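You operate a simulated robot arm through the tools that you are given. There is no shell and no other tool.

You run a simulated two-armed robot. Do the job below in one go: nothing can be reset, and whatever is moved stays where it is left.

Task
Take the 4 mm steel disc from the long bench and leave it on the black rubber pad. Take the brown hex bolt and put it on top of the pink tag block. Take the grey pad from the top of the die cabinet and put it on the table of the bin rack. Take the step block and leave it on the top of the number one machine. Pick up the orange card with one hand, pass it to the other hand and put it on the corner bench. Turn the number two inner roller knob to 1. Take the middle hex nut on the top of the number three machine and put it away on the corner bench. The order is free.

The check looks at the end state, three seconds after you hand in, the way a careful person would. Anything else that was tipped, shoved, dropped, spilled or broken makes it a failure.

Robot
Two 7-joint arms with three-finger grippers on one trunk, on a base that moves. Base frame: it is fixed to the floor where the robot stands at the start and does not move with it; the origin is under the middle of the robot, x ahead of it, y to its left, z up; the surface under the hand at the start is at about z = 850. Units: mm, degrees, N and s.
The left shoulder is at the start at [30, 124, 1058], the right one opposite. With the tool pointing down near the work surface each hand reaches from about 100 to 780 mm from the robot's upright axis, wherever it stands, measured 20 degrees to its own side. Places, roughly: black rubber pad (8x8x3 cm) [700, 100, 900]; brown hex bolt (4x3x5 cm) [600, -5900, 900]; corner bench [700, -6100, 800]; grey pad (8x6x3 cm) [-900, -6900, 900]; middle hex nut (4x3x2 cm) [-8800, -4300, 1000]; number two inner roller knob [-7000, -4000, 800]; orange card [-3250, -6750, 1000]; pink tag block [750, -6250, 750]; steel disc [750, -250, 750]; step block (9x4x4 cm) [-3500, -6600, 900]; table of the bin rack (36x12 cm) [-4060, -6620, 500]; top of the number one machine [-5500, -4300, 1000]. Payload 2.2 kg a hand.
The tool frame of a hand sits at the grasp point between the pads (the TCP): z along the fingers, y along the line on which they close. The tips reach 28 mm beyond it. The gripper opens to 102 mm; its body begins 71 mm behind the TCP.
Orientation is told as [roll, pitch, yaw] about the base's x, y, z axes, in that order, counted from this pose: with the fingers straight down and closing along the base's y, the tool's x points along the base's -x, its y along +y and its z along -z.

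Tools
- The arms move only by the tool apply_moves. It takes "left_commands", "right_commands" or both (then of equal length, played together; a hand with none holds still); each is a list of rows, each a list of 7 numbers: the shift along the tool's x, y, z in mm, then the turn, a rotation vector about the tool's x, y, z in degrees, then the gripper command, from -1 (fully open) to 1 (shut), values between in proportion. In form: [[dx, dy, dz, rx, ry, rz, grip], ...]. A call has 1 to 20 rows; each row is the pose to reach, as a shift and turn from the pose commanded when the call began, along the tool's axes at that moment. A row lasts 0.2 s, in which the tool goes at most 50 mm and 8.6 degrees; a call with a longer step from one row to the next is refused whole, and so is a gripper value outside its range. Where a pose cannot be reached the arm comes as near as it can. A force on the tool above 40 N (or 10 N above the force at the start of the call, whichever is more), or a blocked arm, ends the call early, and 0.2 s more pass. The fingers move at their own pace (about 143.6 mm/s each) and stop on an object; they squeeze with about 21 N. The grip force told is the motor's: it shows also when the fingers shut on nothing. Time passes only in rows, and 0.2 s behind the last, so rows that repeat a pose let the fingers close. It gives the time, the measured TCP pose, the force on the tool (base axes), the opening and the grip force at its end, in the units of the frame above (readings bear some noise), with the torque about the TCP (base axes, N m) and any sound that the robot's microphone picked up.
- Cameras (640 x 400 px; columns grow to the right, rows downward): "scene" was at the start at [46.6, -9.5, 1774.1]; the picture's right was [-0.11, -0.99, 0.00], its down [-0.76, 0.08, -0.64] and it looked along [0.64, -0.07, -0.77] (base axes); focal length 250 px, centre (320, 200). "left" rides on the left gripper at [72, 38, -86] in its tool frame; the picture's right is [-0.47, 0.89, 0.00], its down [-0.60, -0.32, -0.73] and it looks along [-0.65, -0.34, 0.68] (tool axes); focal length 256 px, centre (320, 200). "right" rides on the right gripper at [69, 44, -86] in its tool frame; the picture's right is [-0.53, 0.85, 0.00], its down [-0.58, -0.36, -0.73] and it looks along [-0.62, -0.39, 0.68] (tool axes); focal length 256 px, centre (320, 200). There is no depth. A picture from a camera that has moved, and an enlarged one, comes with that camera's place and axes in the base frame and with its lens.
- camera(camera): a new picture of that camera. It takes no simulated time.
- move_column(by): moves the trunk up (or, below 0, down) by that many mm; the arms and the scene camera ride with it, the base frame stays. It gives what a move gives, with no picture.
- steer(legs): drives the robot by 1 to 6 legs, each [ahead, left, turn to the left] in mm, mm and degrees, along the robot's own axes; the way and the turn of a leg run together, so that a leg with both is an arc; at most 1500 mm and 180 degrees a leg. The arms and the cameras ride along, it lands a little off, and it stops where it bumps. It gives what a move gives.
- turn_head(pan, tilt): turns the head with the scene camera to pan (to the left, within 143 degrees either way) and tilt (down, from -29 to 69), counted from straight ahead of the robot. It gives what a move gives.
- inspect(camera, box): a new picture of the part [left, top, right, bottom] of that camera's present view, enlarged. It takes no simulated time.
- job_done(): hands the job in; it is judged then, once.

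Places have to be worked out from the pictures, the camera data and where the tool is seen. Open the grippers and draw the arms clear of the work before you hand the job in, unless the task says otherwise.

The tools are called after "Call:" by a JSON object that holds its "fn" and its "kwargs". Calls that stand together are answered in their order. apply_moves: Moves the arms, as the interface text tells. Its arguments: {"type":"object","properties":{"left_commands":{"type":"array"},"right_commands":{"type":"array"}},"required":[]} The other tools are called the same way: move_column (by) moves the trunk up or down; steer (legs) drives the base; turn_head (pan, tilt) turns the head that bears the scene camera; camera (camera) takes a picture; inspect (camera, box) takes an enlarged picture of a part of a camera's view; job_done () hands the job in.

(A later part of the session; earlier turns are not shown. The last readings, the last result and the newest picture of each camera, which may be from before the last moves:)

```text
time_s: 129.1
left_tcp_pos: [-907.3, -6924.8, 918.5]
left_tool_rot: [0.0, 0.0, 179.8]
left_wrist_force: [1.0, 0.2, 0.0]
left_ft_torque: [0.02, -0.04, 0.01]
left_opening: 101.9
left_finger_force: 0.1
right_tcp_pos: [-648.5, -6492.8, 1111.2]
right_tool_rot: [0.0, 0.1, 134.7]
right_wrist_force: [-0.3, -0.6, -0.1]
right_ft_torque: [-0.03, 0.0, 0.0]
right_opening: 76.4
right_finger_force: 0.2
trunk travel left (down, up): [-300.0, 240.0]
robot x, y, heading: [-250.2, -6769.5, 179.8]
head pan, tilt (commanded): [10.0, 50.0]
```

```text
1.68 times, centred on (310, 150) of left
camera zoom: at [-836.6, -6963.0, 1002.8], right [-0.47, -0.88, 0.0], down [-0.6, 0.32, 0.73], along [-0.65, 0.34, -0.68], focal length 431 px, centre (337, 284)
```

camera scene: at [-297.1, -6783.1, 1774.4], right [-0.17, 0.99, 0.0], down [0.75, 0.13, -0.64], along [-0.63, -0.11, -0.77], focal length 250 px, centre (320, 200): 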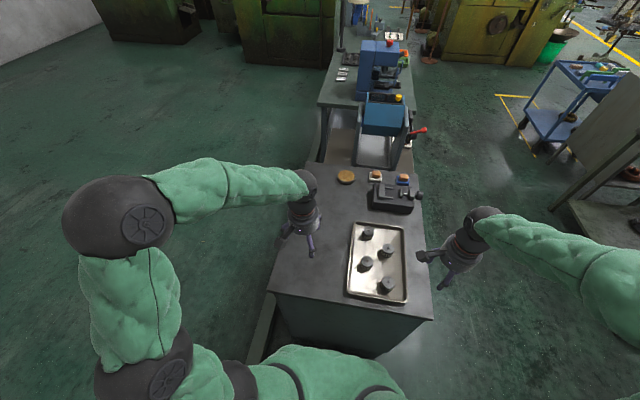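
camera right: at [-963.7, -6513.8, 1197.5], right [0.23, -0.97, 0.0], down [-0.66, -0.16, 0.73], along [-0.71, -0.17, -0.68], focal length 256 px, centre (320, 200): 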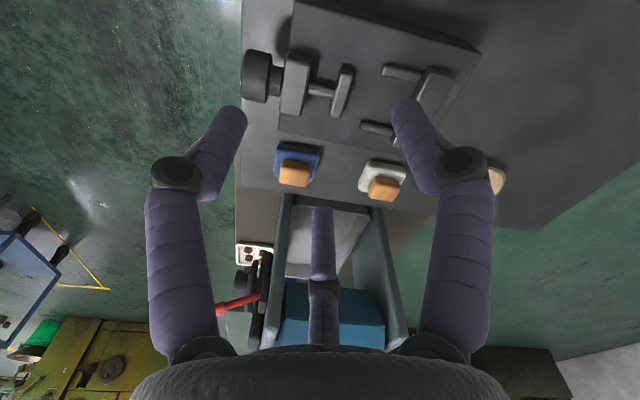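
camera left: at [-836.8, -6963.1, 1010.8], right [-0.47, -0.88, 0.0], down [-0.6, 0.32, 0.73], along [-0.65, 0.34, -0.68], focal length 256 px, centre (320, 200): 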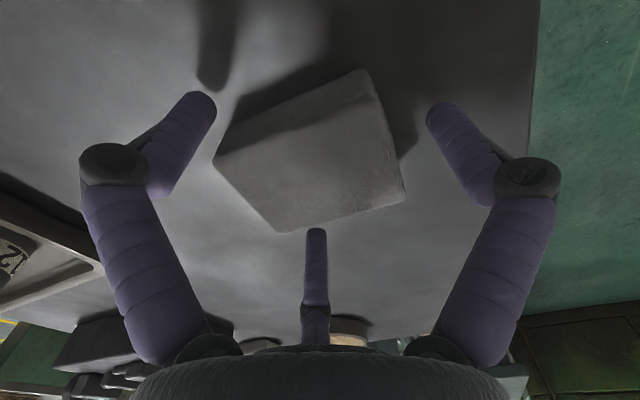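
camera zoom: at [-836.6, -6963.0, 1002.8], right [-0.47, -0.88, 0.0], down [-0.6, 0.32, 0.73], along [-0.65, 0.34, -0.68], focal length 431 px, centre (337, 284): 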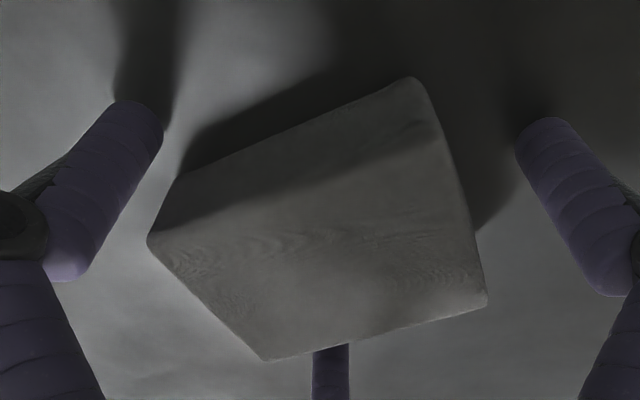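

The pad's top is now level with the TCP and the tips are close to the cabinet top. I close the gripper.

Call:
{"fn": "apply_moves", "kwargs": {"left_commands": [[0, 0, 0, 0, 0, 0, -0.6], [0, 0, 0, 0, 0, 0, -0.2], [0, 0, 0, 0, 0, 0, 0.3], [0, 0, 0, 0, 0, 0, 1], [0, 0, 0, 0, 0, 0, 1], [0, 0, 0, 0, 0, 0, 1]]}}

Call:
{"fn": "camera", "kwargs": {"camera": "left"}}

```text
time_s: 129.9
left_tcp_pos: [-906.8, -6921.9, 924.8]
left_tool_rot: [-0.1, 0.0, 179.9]
left_wrist_force: [11.8, 2.0, 21.1]
left_ft_torque: [0.0, -0.9, 0.42]
left_opening: 70.4
left_finger_force: 21.1
right_tcp_pos: [-645.6, -6490.2, 1110.7]
right_tool_rot: [0.0, 0.0, 134.8]
right_wrist_force: [0.1, -0.2, -0.9]
right_ft_torque: [-0.03, -0.03, 0.01]
right_opening: 76.3
right_finger_force: 0.0
trunk travel left (down, up): [-300.0, 240.0]
robot x, y, heading: [-249.3, -6768.6, 180.0]
head pan, tilt (commanded): [10.0, 50.0]
stopped in row 3 (left hand): the force on the tool passed its limit at 43 N (the readings are from after the stop); the commanded pose is now the measured one
```

```text
taken
camera left: at [-835.1, -6961.1, 1009.3], right [-0.47, -0.88, 0.0], down [-0.6, 0.32, 0.73], along [-0.65, 0.34, -0.68], focal length 256 px, centre (320, 200)
```

left: 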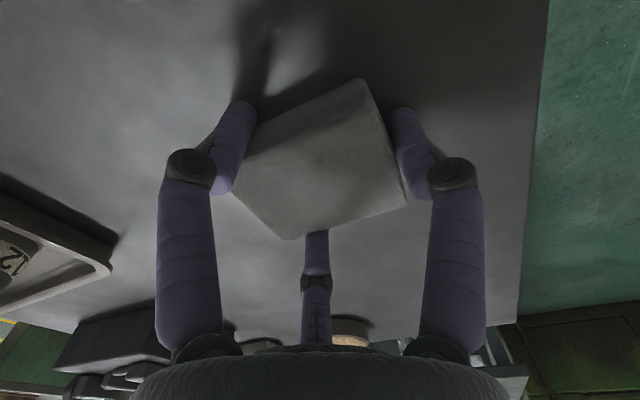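

The fingers closed on the pad (70 mm, 21 N) though the tips pressed the top while closing. I lift slowly and check the hold.

Call:
{"fn": "apply_moves", "kwargs": {"left_commands": [[0, 0, -2, 0, 0, 0, 1], [0, 0, -4, 0, 0, 0, 1], [0, 0, -8, 0, 0, 0, 1], [0, 0, -14, 0, 0, 0, 1], [0, 0, -22, 0, 0, 0, 1], [0, 0, -30, 0, 0, 0, 1], [0, 0, -30, 0, 0, 0, 1]]}}

Call:
{"fn": "camera", "kwargs": {"camera": "left"}}

```text
time_s: 131.5
left_tcp_pos: [-907.6, -6923.3, 949.1]
left_tool_rot: [-0.1, 0.1, 179.8]
left_wrist_force: [-0.4, -0.7, -0.4]
left_ft_torque: [0.03, 0.01, -0.01]
left_opening: 69.9
left_finger_force: 21.2
right_tcp_pos: [-648.2, -6491.6, 1110.0]
right_tool_rot: [0.1, 0.2, 134.8]
right_wrist_force: [0.2, -0.1, -0.3]
right_ft_torque: [-0.05, -0.01, 0.01]
right_opening: 76.4
right_finger_force: 0.0
trunk travel left (down, up): [-300.0, 240.0]
robot x, y, heading: [-247.2, -6774.0, 179.7]
head pan, tilt (commanded): [10.0, 50.0]
```

```text
taken
camera left: at [-836.7, -6962.1, 1035.2], right [-0.47, -0.88, 0.0], down [-0.6, 0.32, 0.73], along [-0.65, 0.34, -0.68], focal length 256 px, centre (320, 200)
```

left: 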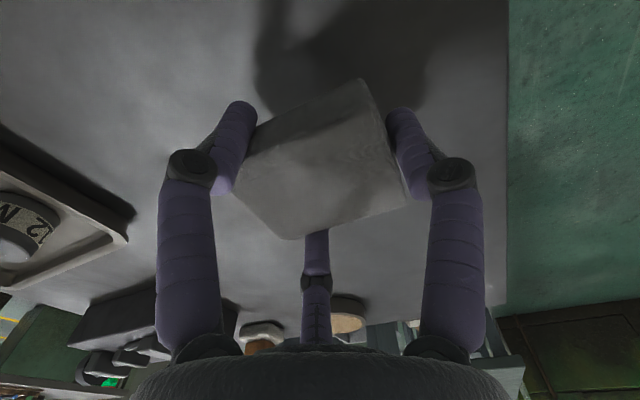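

The pad is held. I raise it and draw the hand back, then drive out to the aisle and along to the bin rack.

Call:
{"fn": "apply_moves", "kwargs": {"left_commands": [[0, 0, -40, 0, 0, 0, 1], [0, 0, -80, 0, 0, 0, 1], [30, -4, -115, 0, 0, 0, 1], [70, -9, -140, 0, 0, 0, 1], [110, -14, -160, 0, 0, 0, 1], [150, -20, -168, 0, 0, 0, 1], [190, -25, -168, 0, 0, 0, 1], [226, -31, -168, 0, 0, 0, 1]]}}

Call:
{"fn": "steer", "kwargs": {"legs": [[0, -950, 0], [1500, 0, 0], [1300, 0, 0]]}}

Call:
{"fn": "turn_head", "kwargs": {"pan": 40, "tilt": 25}}

Call:
{"fn": "camera", "kwargs": {"camera": "scene"}}

```text
time_s: 133.3
left_tcp_pos: [-680.5, -6893.4, 1118.7]
left_tool_rot: [0.0, 0.1, 179.8]
left_wrist_force: [0.4, 0.2, 0.1]
left_ft_torque: [-0.02, -0.01, -0.01]
left_opening: 69.9
left_finger_force: 20.7
right_tcp_pos: [-646.5, -6491.1, 1111.8]
right_tool_rot: [0.0, 0.0, 134.8]
right_wrist_force: [0.0, -0.6, 0.4]
right_ft_torque: [-0.02, 0.01, 0.01]
right_opening: 76.5
right_finger_force: 0.1
trunk travel left (down, up): [-300.0, 240.0]
robot x, y, heading: [-254.6, -6765.3, 179.7]
head pan, tilt (commanded): [10.0, 50.0]
```

```text
time_s: 151.4
left_tcp_pos: [-3471.9, -5951.4, 1118.1]
left_tool_rot: [0.1, 0.1, -179.6]
left_wrist_force: [0.1, -0.4, -0.8]
left_ft_torque: [0.01, -0.02, 0.01]
left_opening: 69.5
left_finger_force: 21.2
right_tcp_pos: [-3443.4, -5550.0, 1109.9]
right_tool_rot: [0.0, 0.1, 135.3]
right_wrist_force: [-0.8, -0.8, 0.0]
right_ft_torque: [0.02, 0.0, 0.01]
right_opening: 76.3
right_finger_force: 0.0
trunk travel left (down, up): [-300.0, 240.0]
robot x, y, heading: [-3044.0, -5823.4, -179.7]
head pan, tilt (commanded): [10.0, 50.0]
```

```text
time_s: 152.3
left_tcp_pos: [-3472.9, -5949.7, 1118.8]
left_tool_rot: [0.0, 0.1, -179.7]
left_wrist_force: [0.4, -0.6, -0.2]
left_ft_torque: [0.03, 0.01, 0.04]
left_opening: 69.6
left_finger_force: 20.8
right_tcp_pos: [-3442.4, -5548.8, 1110.6]
right_tool_rot: [0.0, 0.1, 135.3]
right_wrist_force: [-0.5, 0.4, 0.3]
right_ft_torque: [0.0, -0.01, 0.01]
right_opening: 76.7
right_finger_force: 0.1
trunk travel left (down, up): [-300.0, 240.0]
robot x, y, heading: [-3042.2, -5821.6, -179.6]
head pan, tilt (commanded): [40.0, 25.0]
```

```text
taken
camera scene: at [-3082.9, -5884.3, 1811.8], right [-0.65, 0.76, 0.0], down [0.32, 0.27, -0.91], along [-0.69, -0.59, -0.42], focal length 250 px, centre (320, 200)
```

scene: 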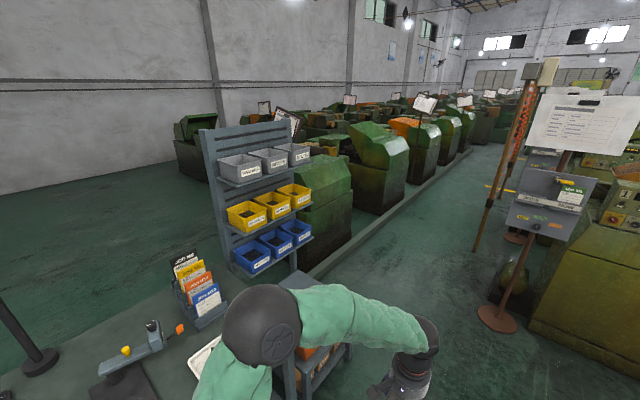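

I see the bin rack, the card holder with coloured cards, and a low table by the rack. I turn to face the bench and look at each in detail.

Call:
{"fn": "steer", "kwargs": {"legs": [[0, 0, 89.5]]}}

Call:
{"fn": "turn_head", "kwargs": {"pan": 0, "tilt": 35}}

Call:
{"fn": "camera", "kwargs": {"camera": "scene"}}

Call:
{"fn": "turn_head", "kwargs": {"pan": -50, "tilt": 35}}

Call:
{"fn": "camera", "kwargs": {"camera": "scene"}}

```text
time_s: 156.6
left_tcp_pos: [-2918.8, -6254.9, 1118.0]
left_tool_rot: [-0.1, 0.1, -90.1]
left_wrist_force: [0.1, -0.4, -0.1]
left_ft_torque: [0.01, 0.0, -0.03]
left_opening: 69.7
left_finger_force: 21.1
right_tcp_pos: [-3317.9, -6222.7, 1111.0]
right_tool_rot: [-0.1, 0.1, -135.1]
right_wrist_force: [-0.4, -1.0, 0.1]
right_ft_torque: [-0.02, -0.01, -0.02]
right_opening: 76.7
right_finger_force: 0.1
trunk travel left (down, up): [-300.0, 240.0]
robot x, y, heading: [-3045.6, -5823.2, -89.9]
head pan, tilt (commanded): [40.0, 25.0]
```

```text
time_s: 157.6
left_tcp_pos: [-2918.3, -6255.5, 1119.2]
left_tool_rot: [0.1, 0.2, -90.1]
left_wrist_force: [0.3, 0.3, -0.2]
left_ft_torque: [-0.01, 0.01, 0.0]
left_opening: 69.8
left_finger_force: 20.3
right_tcp_pos: [-3319.0, -6222.2, 1111.7]
right_tool_rot: [-0.1, 0.2, -135.1]
right_wrist_force: [-0.3, 0.1, 0.7]
right_ft_torque: [-0.03, 0.02, -0.02]
right_opening: 76.5
right_finger_force: 0.1
trunk travel left (down, up): [-300.0, 240.0]
robot x, y, heading: [-3044.9, -5820.4, -90.3]
head pan, tilt (commanded): [0.0, 35.0]
```

```text
taken
camera scene: at [-3042.2, -5883.3, 1796.2], right [-1.0, 0.0, 0.0], down [0.0, 0.57, -0.82], along [0.0, -0.82, -0.57], focal length 250 px, centre (320, 200)
```

scene: 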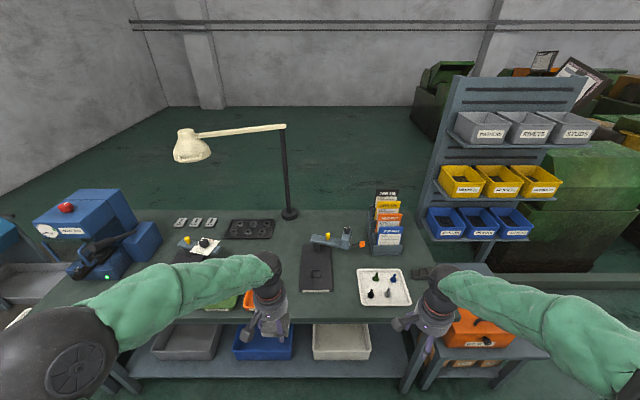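

```text
time_s: 158.8
left_tcp_pos: [-2916.9, -6254.5, 1118.4]
left_tool_rot: [0.1, 0.1, -90.2]
left_wrist_force: [1.0, 0.2, 0.1]
left_ft_torque: [-0.01, 0.02, 0.01]
left_opening: 69.8
left_finger_force: 21.0
right_tcp_pos: [-3319.0, -6222.4, 1111.1]
right_tool_rot: [-0.1, 0.1, -135.2]
right_wrist_force: [0.1, 0.3, 0.9]
right_ft_torque: [0.02, -0.03, 0.01]
right_opening: 76.4
right_finger_force: 0.1
trunk travel left (down, up): [-300.0, 240.0]
robot x, y, heading: [-3042.4, -5820.8, -89.9]
head pan, tilt (commanded): [-50.0, 35.0]
```

```text
taken
camera scene: at [-3109.6, -5851.8, 1796.1], right [-0.64, 0.77, 0.0], down [0.44, 0.37, -0.82], along [-0.63, -0.53, -0.57], focal length 250 px, centre (320, 200)
```

scene: 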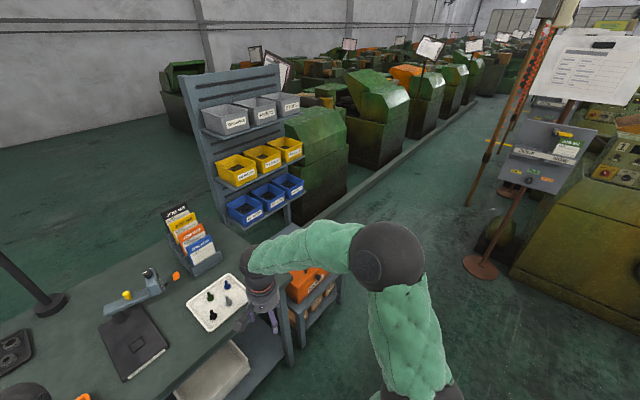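

Call:
{"fn": "inspect", "kwargs": {"camera": "scene", "box": [240, 230, 370, 330]}}

Call:
{"fn": "turn_head", "kwargs": {"pan": -20, "tilt": 45}}

Call:
{"fn": "camera", "kwargs": {"camera": "scene"}}

Call:
{"fn": "inspect", "kwargs": {"camera": "scene", "box": [190, 100, 350, 240]}}

```text
4.00 times, centred on (305, 280) of scene
camera zoom: at [-3109.6, -5851.8, 1796.1], right [-0.64, 0.77, 0.0], down [0.44, 0.37, -0.82], along [-0.63, -0.53, -0.57], focal length 1000 px, centre (380, -120)
```

zoom: 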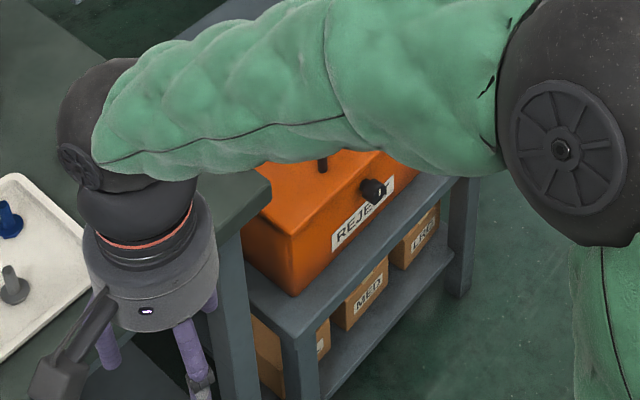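

```text
time_s: 159.8
left_tcp_pos: [-2918.1, -6255.6, 1118.8]
left_tool_rot: [0.0, 0.2, -90.1]
left_wrist_force: [-0.6, 0.3, -0.5]
left_ft_torque: [0.02, 0.03, -0.01]
left_opening: 69.8
left_finger_force: 21.1
right_tcp_pos: [-3319.0, -6221.9, 1110.1]
right_tool_rot: [0.0, 0.1, -135.0]
right_wrist_force: [-0.1, 0.7, 0.3]
right_ft_torque: [0.02, 0.0, -0.01]
right_opening: 76.6
right_finger_force: 0.1
trunk travel left (down, up): [-300.0, 240.0]
robot x, y, heading: [-3041.3, -5824.4, -89.9]
head pan, tilt (commanded): [-20.0, 45.0]
```

```text
taken
camera scene: at [-3070.2, -5871.6, 1781.3], right [-0.94, 0.34, 0.0], down [0.24, 0.66, -0.71], along [-0.24, -0.66, -0.71], focal length 250 px, centre (320, 200)
```

scene: 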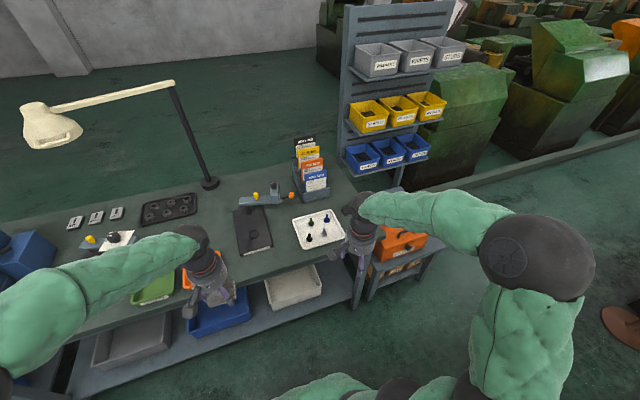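

```text
2.86 times, centred on (270, 170) of scene
camera zoom: at [-3070.2, -5871.6, 1781.3], right [-0.94, 0.34, 0.0], down [0.24, 0.66, -0.71], along [-0.24, -0.66, -0.71], focal length 714 px, centre (463, 286)
```

zoom: 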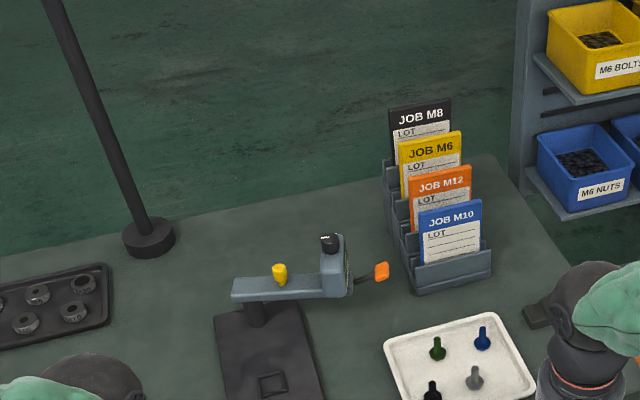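

The orange "JOB M12" card stands in a stepped holder between the yellow and blue ones, and the low table by the bin rack has a free strip before the orange REJECT case. I drive right to stand before that low table and look.

Call:
{"fn": "steer", "kwargs": {"legs": [[0, -900, 0]]}}

Call:
{"fn": "turn_head", "kwargs": {"pan": 10, "tilt": 50}}

Call:
{"fn": "camera", "kwargs": {"camera": "scene"}}

Call:
{"fn": "camera", "kwargs": {"camera": "left"}}

```text
time_s: 164.5
left_tcp_pos: [-3813.1, -6252.9, 1117.5]
left_tool_rot: [0.0, 0.0, -90.3]
left_wrist_force: [0.3, 0.3, -0.9]
left_ft_torque: [0.02, 0.01, 0.0]
left_opening: 69.7
left_finger_force: 20.9
right_tcp_pos: [-4214.8, -6217.7, 1110.5]
right_tool_rot: [0.1, 0.1, -135.3]
right_wrist_force: [-0.5, 1.2, 0.3]
right_ft_torque: [0.02, 0.0, -0.01]
right_opening: 76.3
right_finger_force: 0.1
trunk travel left (down, up): [-300.0, 240.0]
robot x, y, heading: [-3933.2, -5820.5, -90.5]
head pan, tilt (commanded): [-20.0, 45.0]
```

```text
time_s: 165.4
left_tcp_pos: [-3812.1, -6251.5, 1118.3]
left_tool_rot: [0.0, 0.2, -90.3]
left_wrist_force: [0.1, -0.4, -0.1]
left_ft_torque: [0.0, -0.03, -0.05]
left_opening: 69.8
left_finger_force: 20.8
right_tcp_pos: [-4214.0, -6217.9, 1111.2]
right_tool_rot: [-0.1, 0.2, -135.3]
right_wrist_force: [-0.1, 0.3, 0.1]
right_ft_torque: [-0.01, 0.03, 0.0]
right_opening: 76.2
right_finger_force: 0.0
trunk travel left (down, up): [-300.0, 240.0]
robot x, y, heading: [-3929.8, -5820.8, -90.1]
head pan, tilt (commanded): [10.0, 50.0]
```

```text
taken
camera scene: at [-3922.5, -5867.9, 1774.4], right [-0.99, -0.17, 0.0], down [-0.13, 0.76, -0.64], along [0.11, -0.63, -0.77], focal length 250 px, centre (320, 200)
```

scene: 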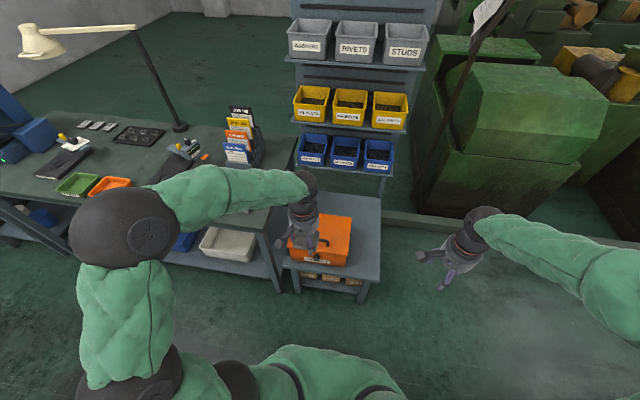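

```text
taken
camera left: at [-3775.0, -6181.1, 1203.7], right [0.88, -0.47, 0.0], down [-0.32, -0.6, 0.73], along [-0.34, -0.64, -0.68], focal length 256 px, centre (320, 200)
```

left: 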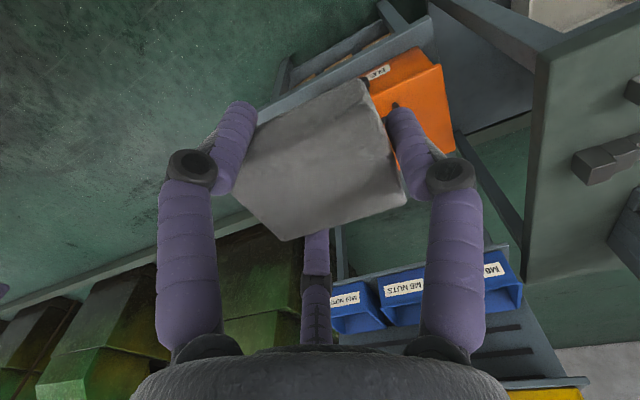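

Call:
{"fn": "inspect", "kwargs": {"camera": "scene", "box": [260, 180, 400, 310]}}

```text
3.08 times, centred on (330, 245) of scene
camera zoom: at [-3922.5, -5867.9, 1774.4], right [-0.99, -0.17, 0.0], down [-0.13, 0.76, -0.64], along [0.11, -0.63, -0.77], focal length 769 px, centre (289, 62)
```

zoom: 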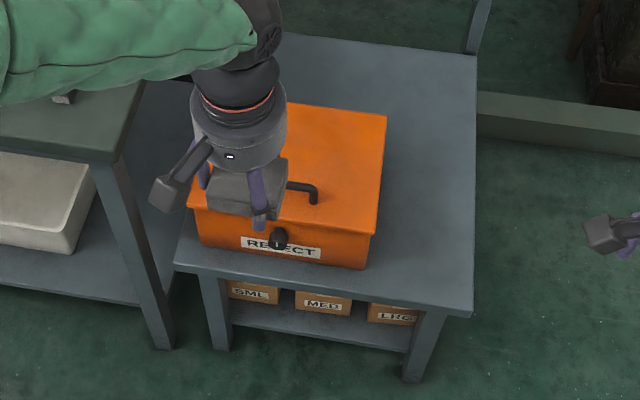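

The free strip of the rack's table is right of the REJECT case, centred near (-4050, -6650) at z≈500, matching the given place. I move so the left hand can reach it and lower the trunk.

Call:
{"fn": "steer", "kwargs": {"legs": [[0, -280, 0.2], [130, 0, 0]]}}

Call:
{"fn": "move_column", "kwargs": {"by": -300}}

Call:
{"fn": "turn_head", "kwargs": {"pan": 15, "tilt": 55}}

Call:
{"fn": "camera", "kwargs": {"camera": "scene"}}

Call:
{"fn": "camera", "kwargs": {"camera": "left"}}

```text
time_s: 168.2
left_tcp_pos: [-4089.7, -6381.6, 1118.2]
left_tool_rot: [-0.1, 0.2, -90.2]
left_wrist_force: [-1.0, -0.9, -1.8]
left_ft_torque: [0.03, -0.01, -0.01]
left_opening: 69.6
left_finger_force: 21.6
right_tcp_pos: [-4491.8, -6347.1, 1111.3]
right_tool_rot: [0.0, 0.2, -135.2]
right_wrist_force: [-0.1, -0.8, 0.0]
right_ft_torque: [0.06, 0.01, 0.02]
right_opening: 76.4
right_finger_force: 0.0
trunk travel left (down, up): [-300.0, 240.0]
robot x, y, heading: [-4211.7, -5949.5, -90.2]
head pan, tilt (commanded): [10.0, 50.0]
```

```text
time_s: 171.2
left_tcp_pos: [-4089.3, -6379.7, 817.8]
left_tool_rot: [0.0, 0.1, -90.2]
left_wrist_force: [0.8, 0.0, -0.4]
left_ft_torque: [-0.02, 0.0, 0.03]
left_opening: 70.0
left_finger_force: 20.6
right_tcp_pos: [-4490.5, -6347.1, 810.1]
right_tool_rot: [0.1, 0.2, -135.2]
right_wrist_force: [-0.2, -0.3, -0.1]
right_ft_torque: [-0.01, -0.01, -0.02]
right_opening: 76.4
right_finger_force: 0.0
trunk travel left (down, up): [0.0, 540.0]
robot x, y, heading: [-4213.1, -5947.9, -90.2]
head pan, tilt (commanded): [10.0, 50.0]
```

```text
time_s: 171.9
left_tcp_pos: [-4089.3, -6380.9, 818.1]
left_tool_rot: [-0.1, 0.1, -90.2]
left_wrist_force: [0.7, 1.0, -0.7]
left_ft_torque: [-0.01, 0.02, -0.02]
left_opening: 69.7
left_finger_force: 20.7
right_tcp_pos: [-4490.8, -6346.2, 811.6]
right_tool_rot: [0.0, 0.1, -135.2]
right_wrist_force: [0.8, 0.5, -0.5]
right_ft_torque: [-0.05, 0.01, 0.02]
right_opening: 76.3
right_finger_force: 0.1
trunk travel left (down, up): [0.0, 540.0]
robot x, y, heading: [-4212.4, -5951.7, -90.3]
head pan, tilt (commanded): [15.0, 55.0]
```

```text
taken
camera scene: at [-4194.9, -5990.1, 1467.9], right [-0.97, -0.26, 0.0], down [-0.21, 0.79, -0.57], along [0.15, -0.55, -0.82], focal length 250 px, centre (320, 200)
```

scene: 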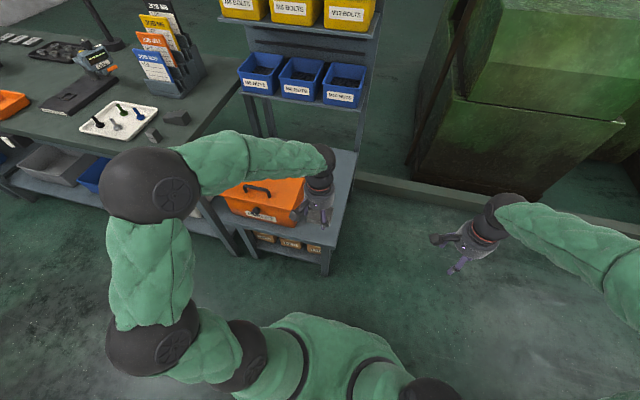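

```text
taken
camera left: at [-4052.1, -6309.1, 903.7], right [0.88, -0.47, 0.0], down [-0.32, -0.6, 0.73], along [-0.34, -0.65, -0.68], focal length 256 px, centre (320, 200)
```

left: 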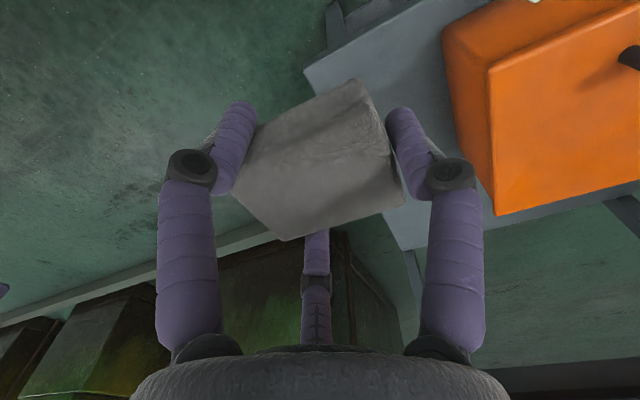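

Call:
{"fn": "inspect", "kwargs": {"camera": "scene", "box": [220, 140, 370, 280]}}

Call:
{"fn": "inspect", "kwargs": {"camera": "scene", "box": [60, 0, 230, 150]}}

```text
2.86 times, centred on (295, 210) of scene
camera zoom: at [-4194.9, -5990.1, 1467.9], right [-0.97, -0.26, 0.0], down [-0.21, 0.79, -0.57], along [0.15, -0.55, -0.82], focal length 714 px, centre (391, 171)
```

zoom: 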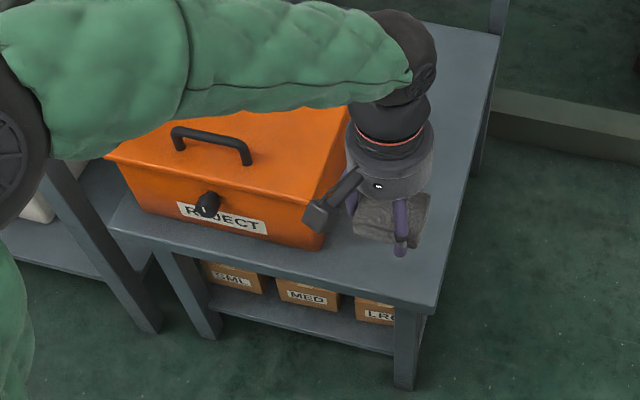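

```text
2.67 times, centred on (145, 75) of scene
camera zoom: at [-4194.9, -5990.1, 1467.9], right [-0.97, -0.26, 0.0], down [-0.21, 0.79, -0.57], along [0.15, -0.55, -0.82], focal length 666 px, centre (787, 533)
```

zoom: 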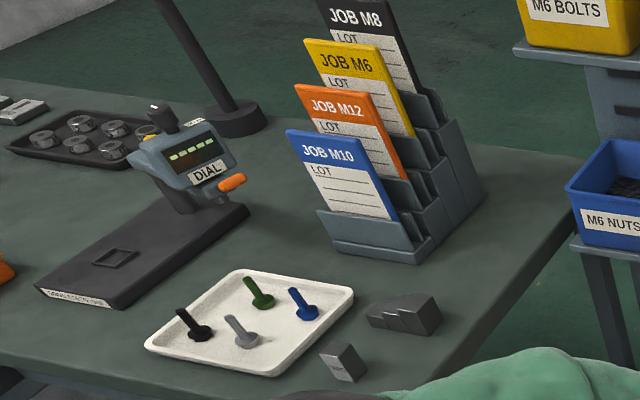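

The table edges confirm z≈500, its right strip runs from the case (x≈-3947) to the edge (x≈-4146). I move the pad over (-4060, -6590) and lower to z≈600.

Call:
{"fn": "apply_moves", "kwargs": {"left_commands": [[-42, 6, 0, 0, 0, 0, 1], [-84, 12, 0, 0, 0, 0, 1], [-126, 18, 0, 0, 0, 0, 1], [-168, 24, 0, 0, 0, 0, 1], [-209, 30, 0, 0, 0, 0, 1], [-209, 30, 45, 0, 0, 0, 1], [-209, 30, 90, 0, 0, 0, 1], [-209, 30, 135, 0, 0, 0, 1], [-209, 30, 180, 0, 0, 0, 1], [-209, 30, 215, 0, 0, 0, 1], [-209, 30, 215, 0, 0, 0, 1]]}}

Call:
{"fn": "camera", "kwargs": {"camera": "left"}}

Call:
{"fn": "inspect", "kwargs": {"camera": "scene", "box": [220, 100, 400, 260]}}

```text
time_s: 174.3
left_tcp_pos: [-4060.0, -6588.4, 602.9]
left_tool_rot: [-0.1, 0.1, -90.1]
left_wrist_force: [-1.0, -0.1, -0.3]
left_ft_torque: [0.02, -0.03, 0.0]
left_opening: 69.6
left_finger_force: 20.8
right_tcp_pos: [-4490.7, -6347.1, 810.6]
right_tool_rot: [-0.1, 0.1, -135.2]
right_wrist_force: [-0.2, 0.0, -0.3]
right_ft_torque: [-0.01, 0.0, 0.01]
right_opening: 76.5
right_finger_force: 0.0
trunk travel left (down, up): [0.0, 540.0]
robot x, y, heading: [-4213.8, -5947.4, -90.1]
head pan, tilt (commanded): [15.0, 55.0]
```

```text
taken
camera left: at [-4022.9, -6517.4, 688.3], right [0.88, -0.47, 0.0], down [-0.32, -0.6, 0.73], along [-0.34, -0.65, -0.68], focal length 256 px, centre (320, 200)
```

left: 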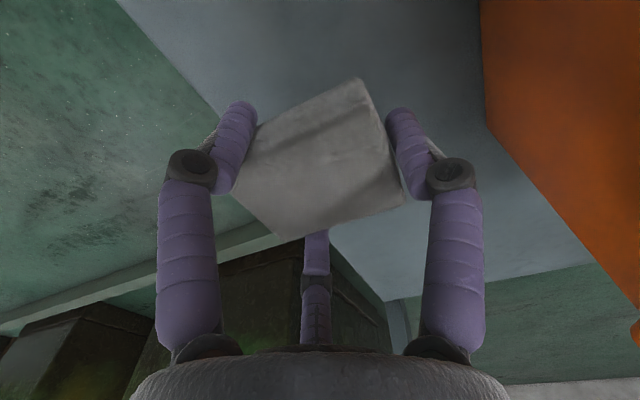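

```text
2.50 times, centred on (310, 180) of scene
camera zoom: at [-4194.9, -5990.3, 1467.9], right [-0.97, -0.26, 0.0], down [-0.21, 0.79, -0.57], along [0.15, -0.55, -0.82], focal length 625 px, centre (345, 250)
```

zoom: 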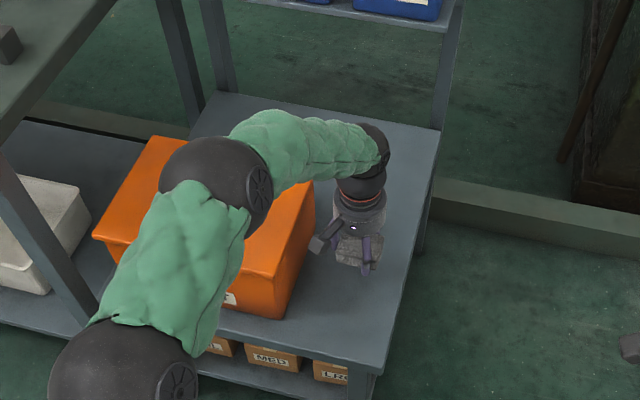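

Clear all round; I lower further to z≈546 and then feel for contact.

Call:
{"fn": "apply_moves", "kwargs": {"left_commands": [[0, 0, 20, 0, 0, 0, 1], [0, 0, 38, 0, 0, 0, 1], [0, 0, 50, 0, 0, 0, 1], [0, 0, 56, 0, 0, 0, 1], [0, 0, 56, 0, 0, 0, 1]]}}

Call:
{"fn": "camera", "kwargs": {"camera": "left"}}

Call:
{"fn": "camera", "kwargs": {"camera": "scene"}}

```text
time_s: 175.5
left_tcp_pos: [-4060.8, -6590.4, 545.8]
left_tool_rot: [0.0, 0.1, -90.2]
left_wrist_force: [-0.3, -0.3, -0.5]
left_ft_torque: [-0.01, 0.0, 0.01]
left_opening: 69.6
left_finger_force: 21.0
right_tcp_pos: [-4491.4, -6345.7, 810.0]
right_tool_rot: [0.1, 0.0, -135.1]
right_wrist_force: [0.5, 1.1, -0.1]
right_ft_torque: [0.01, 0.03, -0.02]
right_opening: 76.7
right_finger_force: 0.0
trunk travel left (down, up): [0.0, 540.0]
robot x, y, heading: [-4211.7, -5948.0, -90.3]
head pan, tilt (commanded): [15.0, 55.0]
```

```text
taken
camera left: at [-4022.8, -6518.1, 632.3], right [0.88, -0.47, 0.0], down [-0.32, -0.6, 0.73], along [-0.34, -0.65, -0.68], focal length 256 px, centre (320, 200)
```

left: 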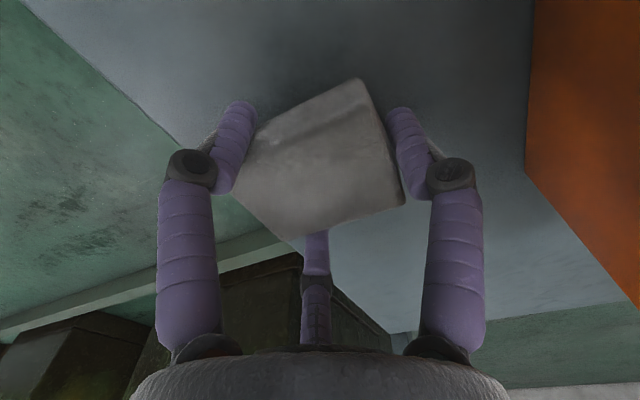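

```text
taken
camera scene: at [-4194.9, -5990.2, 1467.9], right [-0.97, -0.26, 0.0], down [-0.21, 0.79, -0.57], along [0.15, -0.55, -0.82], focal length 250 px, centre (320, 200)
```

scene: 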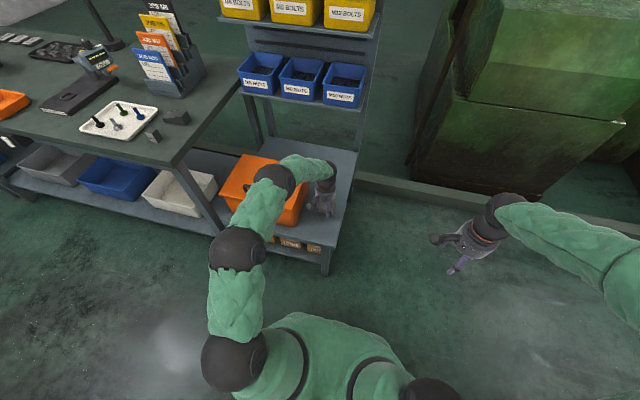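

I check the forearm's clearance over the orange case before going lower.

Call:
{"fn": "inspect", "kwargs": {"camera": "scene", "box": [200, 120, 370, 280]}}

```text
2.50 times, centred on (285, 200) of scene
camera zoom: at [-4194.9, -5990.2, 1467.9], right [-0.97, -0.26, 0.0], down [-0.21, 0.79, -0.57], along [0.15, -0.55, -0.82], focal length 625 px, centre (408, 200)
```

zoom: 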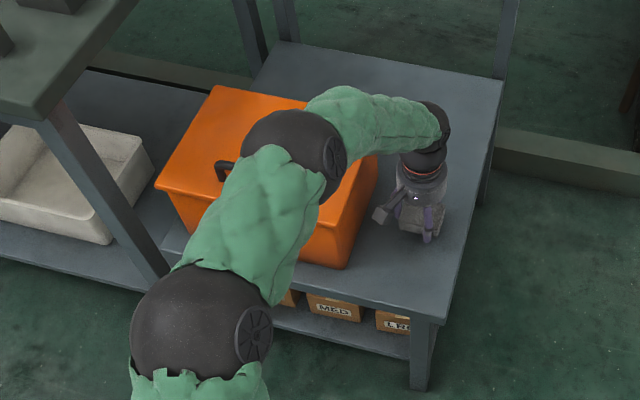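

The elbow rides above the case (its top is only about z 600). I lower the pad in small steps till it touches.

Call:
{"fn": "apply_moves", "kwargs": {"left_commands": [[0, 0, 2, 0, 0, 0, 1], [0, 0, 4, 0, 0, 0, 1], [0, 0, 6, 0, 0, 0, 1], [0, 0, 6, 0, 0, 0, 1]]}}

Call:
{"fn": "apply_moves", "kwargs": {"left_commands": [[0, 0, 1.5, 0, 0, 0, 1], [0, 0, 3, 0, 0, 0, 1], [0, 0, 3, 0, 0, 0, 1]]}}

```text
time_s: 176.5
left_tcp_pos: [-4060.2, -6589.0, 541.9]
left_tool_rot: [0.0, 0.2, -90.1]
left_wrist_force: [0.0, -0.6, -1.4]
left_ft_torque: [-0.01, 0.0, 0.01]
left_opening: 69.5
left_finger_force: 20.9
right_tcp_pos: [-4492.2, -6346.2, 810.7]
right_tool_rot: [0.1, 0.1, -135.3]
right_wrist_force: [-0.3, 0.9, 0.2]
right_ft_torque: [-0.02, 0.05, 0.01]
right_opening: 76.3
right_finger_force: 0.0
trunk travel left (down, up): [0.0, 540.0]
robot x, y, heading: [-4214.0, -5947.9, -90.6]
head pan, tilt (commanded): [15.0, 55.0]
```

```text
time_s: 177.3
left_tcp_pos: [-4060.6, -6588.4, 537.9]
left_tool_rot: [0.0, 0.1, -90.2]
left_wrist_force: [-0.1, -0.4, 0.0]
left_ft_torque: [-0.01, -0.02, -0.03]
left_opening: 69.7
left_finger_force: 20.6
right_tcp_pos: [-4491.1, -6346.0, 811.2]
right_tool_rot: [0.1, 0.1, -135.2]
right_wrist_force: [0.3, 0.1, 1.0]
right_ft_torque: [-0.01, -0.01, 0.0]
right_opening: 76.5
right_finger_force: 0.0
trunk travel left (down, up): [0.0, 540.0]
robot x, y, heading: [-4206.8, -5947.5, -90.0]
head pan, tilt (commanded): [15.0, 55.0]
```

Call:
{"fn": "apply_moves", "kwargs": {"left_commands": [[0, 0, 1.5, 0, 0, 0, 1], [0, 0, 3, 0, 0, 0, 1], [0, 0, 3, 0, 0, 0, 1]]}}

Call:
{"fn": "camera", "kwargs": {"camera": "left"}}

```text
time_s: 178.1
left_tcp_pos: [-4060.9, -6589.6, 533.2]
left_tool_rot: [-0.1, 0.1, -90.2]
left_wrist_force: [-0.6, 0.7, -0.4]
left_ft_torque: [0.0, -0.02, 0.01]
left_opening: 69.6
left_finger_force: 20.6
right_tcp_pos: [-4492.0, -6347.0, 810.7]
right_tool_rot: [0.1, 0.0, -135.2]
right_wrist_force: [0.1, -0.7, 0.7]
right_ft_torque: [0.03, 0.01, -0.01]
right_opening: 76.6
right_finger_force: 0.1
trunk travel left (down, up): [0.0, 540.0]
robot x, y, heading: [-4210.7, -5949.0, -90.2]
head pan, tilt (commanded): [15.0, 55.0]
```

```text
taken
camera left: at [-4023.0, -6517.9, 620.0], right [0.88, -0.47, 0.0], down [-0.32, -0.6, 0.73], along [-0.34, -0.65, -0.68], focal length 256 px, centre (320, 200)
```

left: 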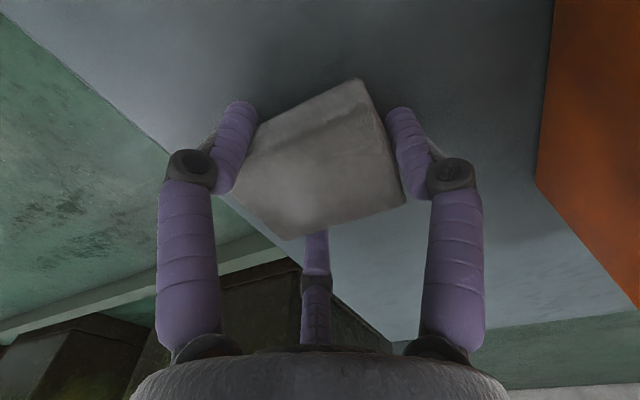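

Still no contact; I continue downward gently.

Call:
{"fn": "apply_moves", "kwargs": {"left_commands": [[0, 0, 1.5, 0, 0, 0, 1], [0, 0, 3, 0, 0, 0, 1], [0, 0, 4.5, 0, 0, 0, 1], [0, 0, 4.5, 0, 0, 0, 1]]}}

```text
time_s: 179.1
left_tcp_pos: [-4060.3, -6589.7, 530.3]
left_tool_rot: [0.0, 0.1, -90.3]
left_wrist_force: [-0.1, -0.8, -0.9]
left_ft_torque: [-0.02, -0.01, -0.02]
left_opening: 69.7
left_finger_force: 21.3
right_tcp_pos: [-4490.8, -6347.4, 810.8]
right_tool_rot: [0.0, 0.1, -135.2]
right_wrist_force: [-0.5, 0.7, -0.4]
right_ft_torque: [-0.03, 0.02, 0.0]
right_opening: 76.4
right_finger_force: 0.2
trunk travel left (down, up): [0.0, 540.0]
robot x, y, heading: [-4213.9, -5947.4, -89.9]
head pan, tilt (commanded): [15.0, 55.0]
```

Call:
{"fn": "apply_moves", "kwargs": {"left_commands": [[0, 0, 1.5, 0, 0, 0, 1], [0, 0, 3, 0, 0, 0, 1], [0, 0, 4.5, 0, 0, 0, 1], [0, 0, 4.5, 0, 0, 0, 1]]}}

Call:
{"fn": "inspect", "kwargs": {"camera": "scene", "box": [280, 150, 360, 240]}}

```text
time_s: 180.1
left_tcp_pos: [-4061.0, -6589.6, 526.2]
left_tool_rot: [0.0, 0.1, -90.2]
left_wrist_force: [0.1, -0.6, -0.4]
left_ft_torque: [0.02, 0.04, 0.01]
left_opening: 69.6
left_finger_force: 20.7
right_tcp_pos: [-4491.9, -6345.8, 810.8]
right_tool_rot: [-0.1, 0.1, -135.2]
right_wrist_force: [0.2, 0.3, 0.6]
right_ft_torque: [-0.02, 0.01, 0.01]
right_opening: 76.4
right_finger_force: 0.0
trunk travel left (down, up): [0.0, 540.0]
robot x, y, heading: [-4209.4, -5947.7, -90.1]
head pan, tilt (commanded): [15.0, 55.0]
```

```text
4.44 times, centred on (320, 195) of scene
camera zoom: at [-4194.9, -5990.2, 1467.9], right [-0.97, -0.26, 0.0], down [-0.21, 0.79, -0.57], along [0.15, -0.55, -0.82], focal length 1111 px, centre (320, 222)
```

zoom: 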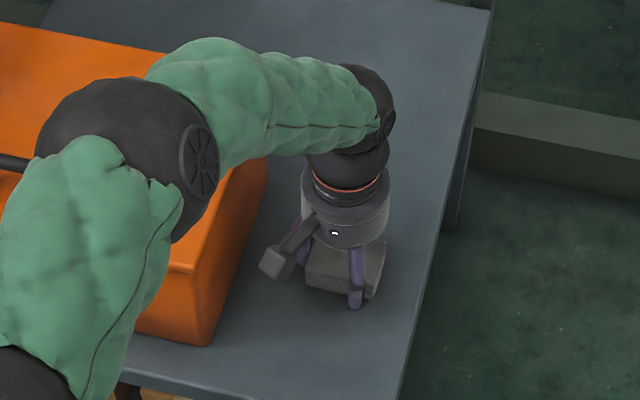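

Call:
{"fn": "apply_moves", "kwargs": {"left_commands": [[0, 0, 1.5, 0, 0, 0, 1], [0, 0, 3, 0, 0, 0, 1], [0, 0, 4.5, 0, 0, 0, 1], [0, 0, 4.5, 0, 0, 0, 1]]}}

Call:
{"fn": "camera", "kwargs": {"camera": "left"}}

```text
time_s: 181.1
left_tcp_pos: [-4060.6, -6588.8, 524.3]
left_tool_rot: [0.1, -0.1, -90.3]
left_wrist_force: [-1.7, 7.7, 26.6]
left_ft_torque: [1.33, 0.51, -0.23]
left_opening: 69.8
left_finger_force: 21.0
right_tcp_pos: [-4491.5, -6345.4, 811.3]
right_tool_rot: [0.1, -0.1, -135.3]
right_wrist_force: [-0.3, 0.4, -0.1]
right_ft_torque: [-0.02, 0.01, 0.02]
right_opening: 76.3
right_finger_force: 0.0
trunk travel left (down, up): [0.0, 540.0]
robot x, y, heading: [-4215.2, -5952.5, -90.3]
head pan, tilt (commanded): [15.0, 55.0]
```

```text
taken
camera left: at [-4023.3, -6518.0, 609.3], right [0.88, -0.47, 0.0], down [-0.32, -0.6, 0.73], along [-0.34, -0.65, -0.68], focal length 256 px, centre (320, 200)
```

left: 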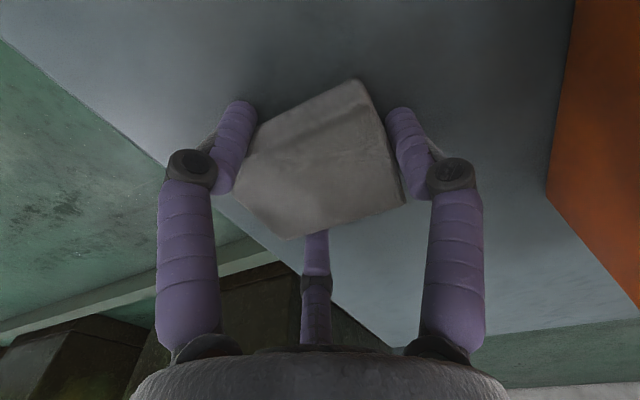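

Contact (27 N). I relieve 2 mm and open the fingers, then rise.

Call:
{"fn": "apply_moves", "kwargs": {"left_commands": [[0, 0, -1.5, 0, 0, 0, 1], [0, 0, -2, 0, 0, 0, 0.2], [0, 0, -2, 0, 0, 0, -0.5], [0, 0, -2, 0, 0, 0, -1], [0, 0, -2, 0, 0, 0, -1], [0, 0, -12, 0, 0, 0, -1], [0, 0, -30, 0, 0, 0, -1], [0, 0, -60, 0, 0, 0, -1], [0, 0, -100, 0, 0, 0, -1], [0, 0, -140, 0, 0, 0, -1]]}}

Call:
{"fn": "camera", "kwargs": {"camera": "left"}}

Call:
{"fn": "inspect", "kwargs": {"camera": "scene", "box": [240, 120, 380, 260]}}

```text
time_s: 183.3
left_tcp_pos: [-4060.0, -6588.4, 660.8]
left_tool_rot: [0.0, 0.0, -90.2]
left_wrist_force: [-0.3, 0.6, 1.0]
left_ft_torque: [0.0, -0.01, 0.02]
left_opening: 101.8
left_finger_force: 0.2
right_tcp_pos: [-4491.8, -6346.4, 810.4]
right_tool_rot: [0.0, 0.0, -135.2]
right_wrist_force: [-0.3, 0.1, -0.2]
right_ft_torque: [0.02, -0.01, 0.0]
right_opening: 76.7
right_finger_force: 0.1
trunk travel left (down, up): [0.0, 540.0]
robot x, y, heading: [-4215.5, -5951.5, -90.4]
head pan, tilt (commanded): [15.0, 55.0]
```

```text
taken
camera left: at [-4022.4, -6516.5, 746.6], right [0.88, -0.47, 0.0], down [-0.32, -0.6, 0.73], along [-0.34, -0.64, -0.68], focal length 256 px, centre (320, 200)
```

left: 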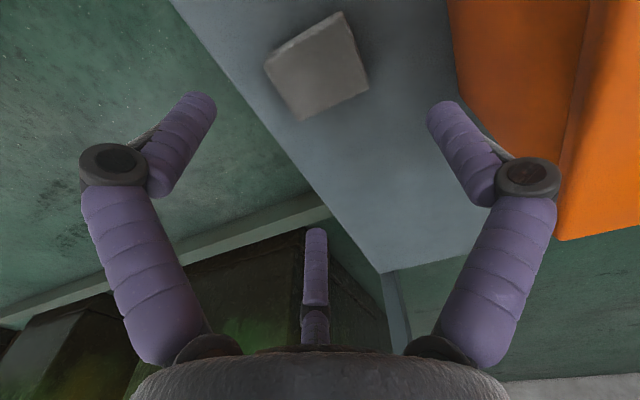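

```text
2.86 times, centred on (310, 190) of scene
camera zoom: at [-4194.9, -5989.8, 1467.9], right [-0.97, -0.26, 0.0], down [-0.21, 0.79, -0.57], along [0.15, -0.55, -0.82], focal length 714 px, centre (349, 229)
```

zoom: 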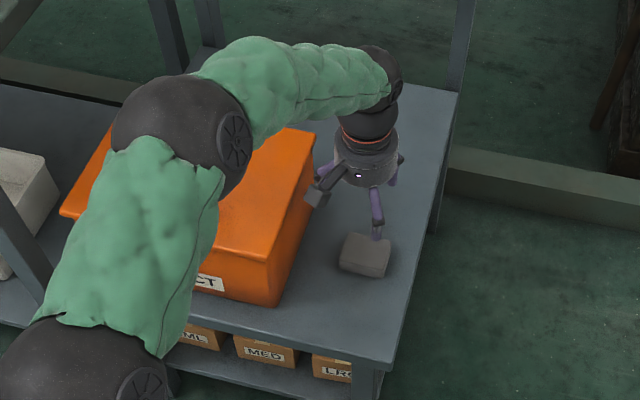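

The grey pad lies flat on the rack's table. I draw the left hand back, raise the trunk again and go to the bench for the step block and card.

Call:
{"fn": "apply_moves", "kwargs": {"left_commands": [[0, 0, -50, 0, 0, 0, -1], [0, 0, -100, 0, 0, 0, -1], [0, 0, -155, 0, 0, 0, -1], [42, -6, -155, 0, 0, 0, -1], [84, -12, -155, 0, 0, 0, -1], [126, -18, -155, 0, 0, 0, -1], [168, -24, -155, 0, 0, 0, -1], [209, -30, -155, 0, 0, 0, -1]]}}

```text
refused: row 3 steps farther than a row can; nothing moved
```

The third step was too long; I resend with even 45 mm steps.

Call:
{"fn": "apply_moves", "kwargs": {"left_commands": [[0, 0, -40, 0, 0, 0, -1], [0, 0, -80, 0, 0, 0, -1], [0, 0, -120, 0, 0, 0, -1], [0, 0, -155, 0, 0, 0, -1], [42, -6, -155, 0, 0, 0, -1], [84, -12, -155, 0, 0, 0, -1], [126, -18, -155, 0, 0, 0, -1], [168, -24, -155, 0, 0, 0, -1], [209, -30, -155, 0, 0, 0, -1]]}}

Call:
{"fn": "move_column", "kwargs": {"by": 300}}

Call:
{"fn": "steer", "kwargs": {"legs": [[0, 590, 0.2]]}}

Call:
{"fn": "turn_head", "kwargs": {"pan": 5, "tilt": 45}}

Call:
{"fn": "camera", "kwargs": {"camera": "scene"}}

```text
time_s: 185.3
left_tcp_pos: [-4090.7, -6379.2, 817.1]
left_tool_rot: [0.0, 0.2, -90.1]
left_wrist_force: [0.2, 0.7, -0.5]
left_ft_torque: [-0.01, -0.03, 0.01]
left_opening: 102.1
left_finger_force: 0.0
right_tcp_pos: [-4491.1, -6346.7, 810.8]
right_tool_rot: [0.0, 0.0, -135.3]
right_wrist_force: [-0.1, 0.5, 0.0]
right_ft_torque: [0.01, 0.0, 0.05]
right_opening: 76.6
right_finger_force: 0.0
trunk travel left (down, up): [0.0, 540.0]
robot x, y, heading: [-4214.0, -5948.7, -89.9]
head pan, tilt (commanded): [15.0, 55.0]
```

```text
time_s: 188.3
left_tcp_pos: [-4089.6, -6379.9, 1116.5]
left_tool_rot: [0.0, 0.1, -90.2]
left_wrist_force: [-0.3, 0.1, -0.6]
left_ft_torque: [0.02, -0.02, -0.01]
left_opening: 102.1
left_finger_force: 0.1
right_tcp_pos: [-4490.4, -6346.6, 1111.1]
right_tool_rot: [-0.1, 0.2, -135.2]
right_wrist_force: [0.3, -0.7, 0.0]
right_ft_torque: [0.02, -0.02, -0.01]
right_opening: 76.6
right_finger_force: 0.1
trunk travel left (down, up): [-300.0, 240.0]
robot x, y, heading: [-4212.9, -5948.2, -90.1]
head pan, tilt (commanded): [15.0, 55.0]
```

```text
time_s: 191.6
left_tcp_pos: [-3497.9, -6382.0, 1116.6]
left_tool_rot: [-0.1, 0.1, -90.2]
left_wrist_force: [0.0, 0.3, -0.4]
left_ft_torque: [0.02, 0.01, 0.02]
left_opening: 102.2
left_finger_force: 0.0
right_tcp_pos: [-3898.7, -6348.4, 1110.8]
right_tool_rot: [-0.1, 0.0, -135.2]
right_wrist_force: [0.7, 0.1, 0.6]
right_ft_torque: [0.01, 0.04, 0.0]
right_opening: 76.5
right_finger_force: 0.1
trunk travel left (down, up): [-300.0, 240.0]
robot x, y, heading: [-3621.1, -5950.8, -90.1]
head pan, tilt (commanded): [15.0, 55.0]
```

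```text
time_s: 192.4
left_tcp_pos: [-3498.0, -6382.3, 1117.1]
left_tool_rot: [0.0, 0.1, -90.1]
left_wrist_force: [-0.3, 0.1, -0.1]
left_ft_torque: [0.03, -0.02, -0.01]
left_opening: 102.2
left_finger_force: 0.0
right_tcp_pos: [-3900.9, -6348.5, 1110.5]
right_tool_rot: [0.0, 0.1, -135.2]
right_wrist_force: [-0.3, 0.2, -1.1]
right_ft_torque: [-0.04, -0.01, 0.02]
right_opening: 76.5
right_finger_force: 0.0
trunk travel left (down, up): [-300.0, 240.0]
robot x, y, heading: [-3622.9, -5949.1, -90.1]
head pan, tilt (commanded): [5.0, 45.0]
```

```text
taken
camera scene: at [-3615.6, -6003.2, 1781.3], right [-1.0, -0.09, 0.0], down [-0.06, 0.7, -0.71], along [0.06, -0.7, -0.71], focal length 250 px, centre (320, 200)
```

scene: 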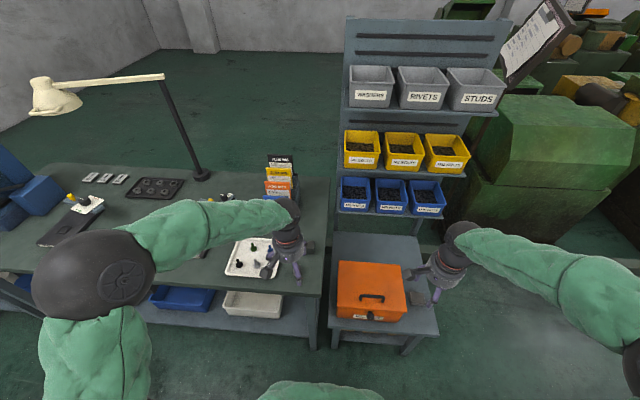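

Call:
{"fn": "camera", "kwargs": {"camera": "left"}}

Call:
{"fn": "inspect", "kwargs": {"camera": "scene", "box": [210, 140, 340, 290]}}

```text
taken
camera left: at [-3460.9, -6310.0, 1202.5], right [0.88, -0.47, 0.0], down [-0.32, -0.6, 0.73], along [-0.34, -0.65, -0.68], focal length 256 px, centre (320, 200)
```

left: 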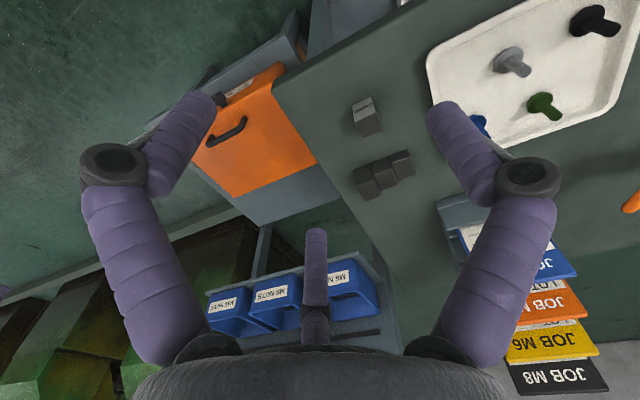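

```text
2.67 times, centred on (275, 215) of scene
camera zoom: at [-3615.6, -6003.2, 1781.3], right [-1.0, -0.09, 0.0], down [-0.06, 0.7, -0.71], along [0.06, -0.7, -0.71], focal length 666 px, centre (440, 160)
```

zoom: 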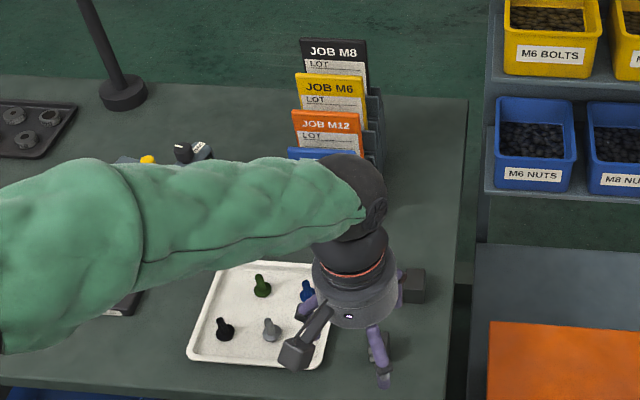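

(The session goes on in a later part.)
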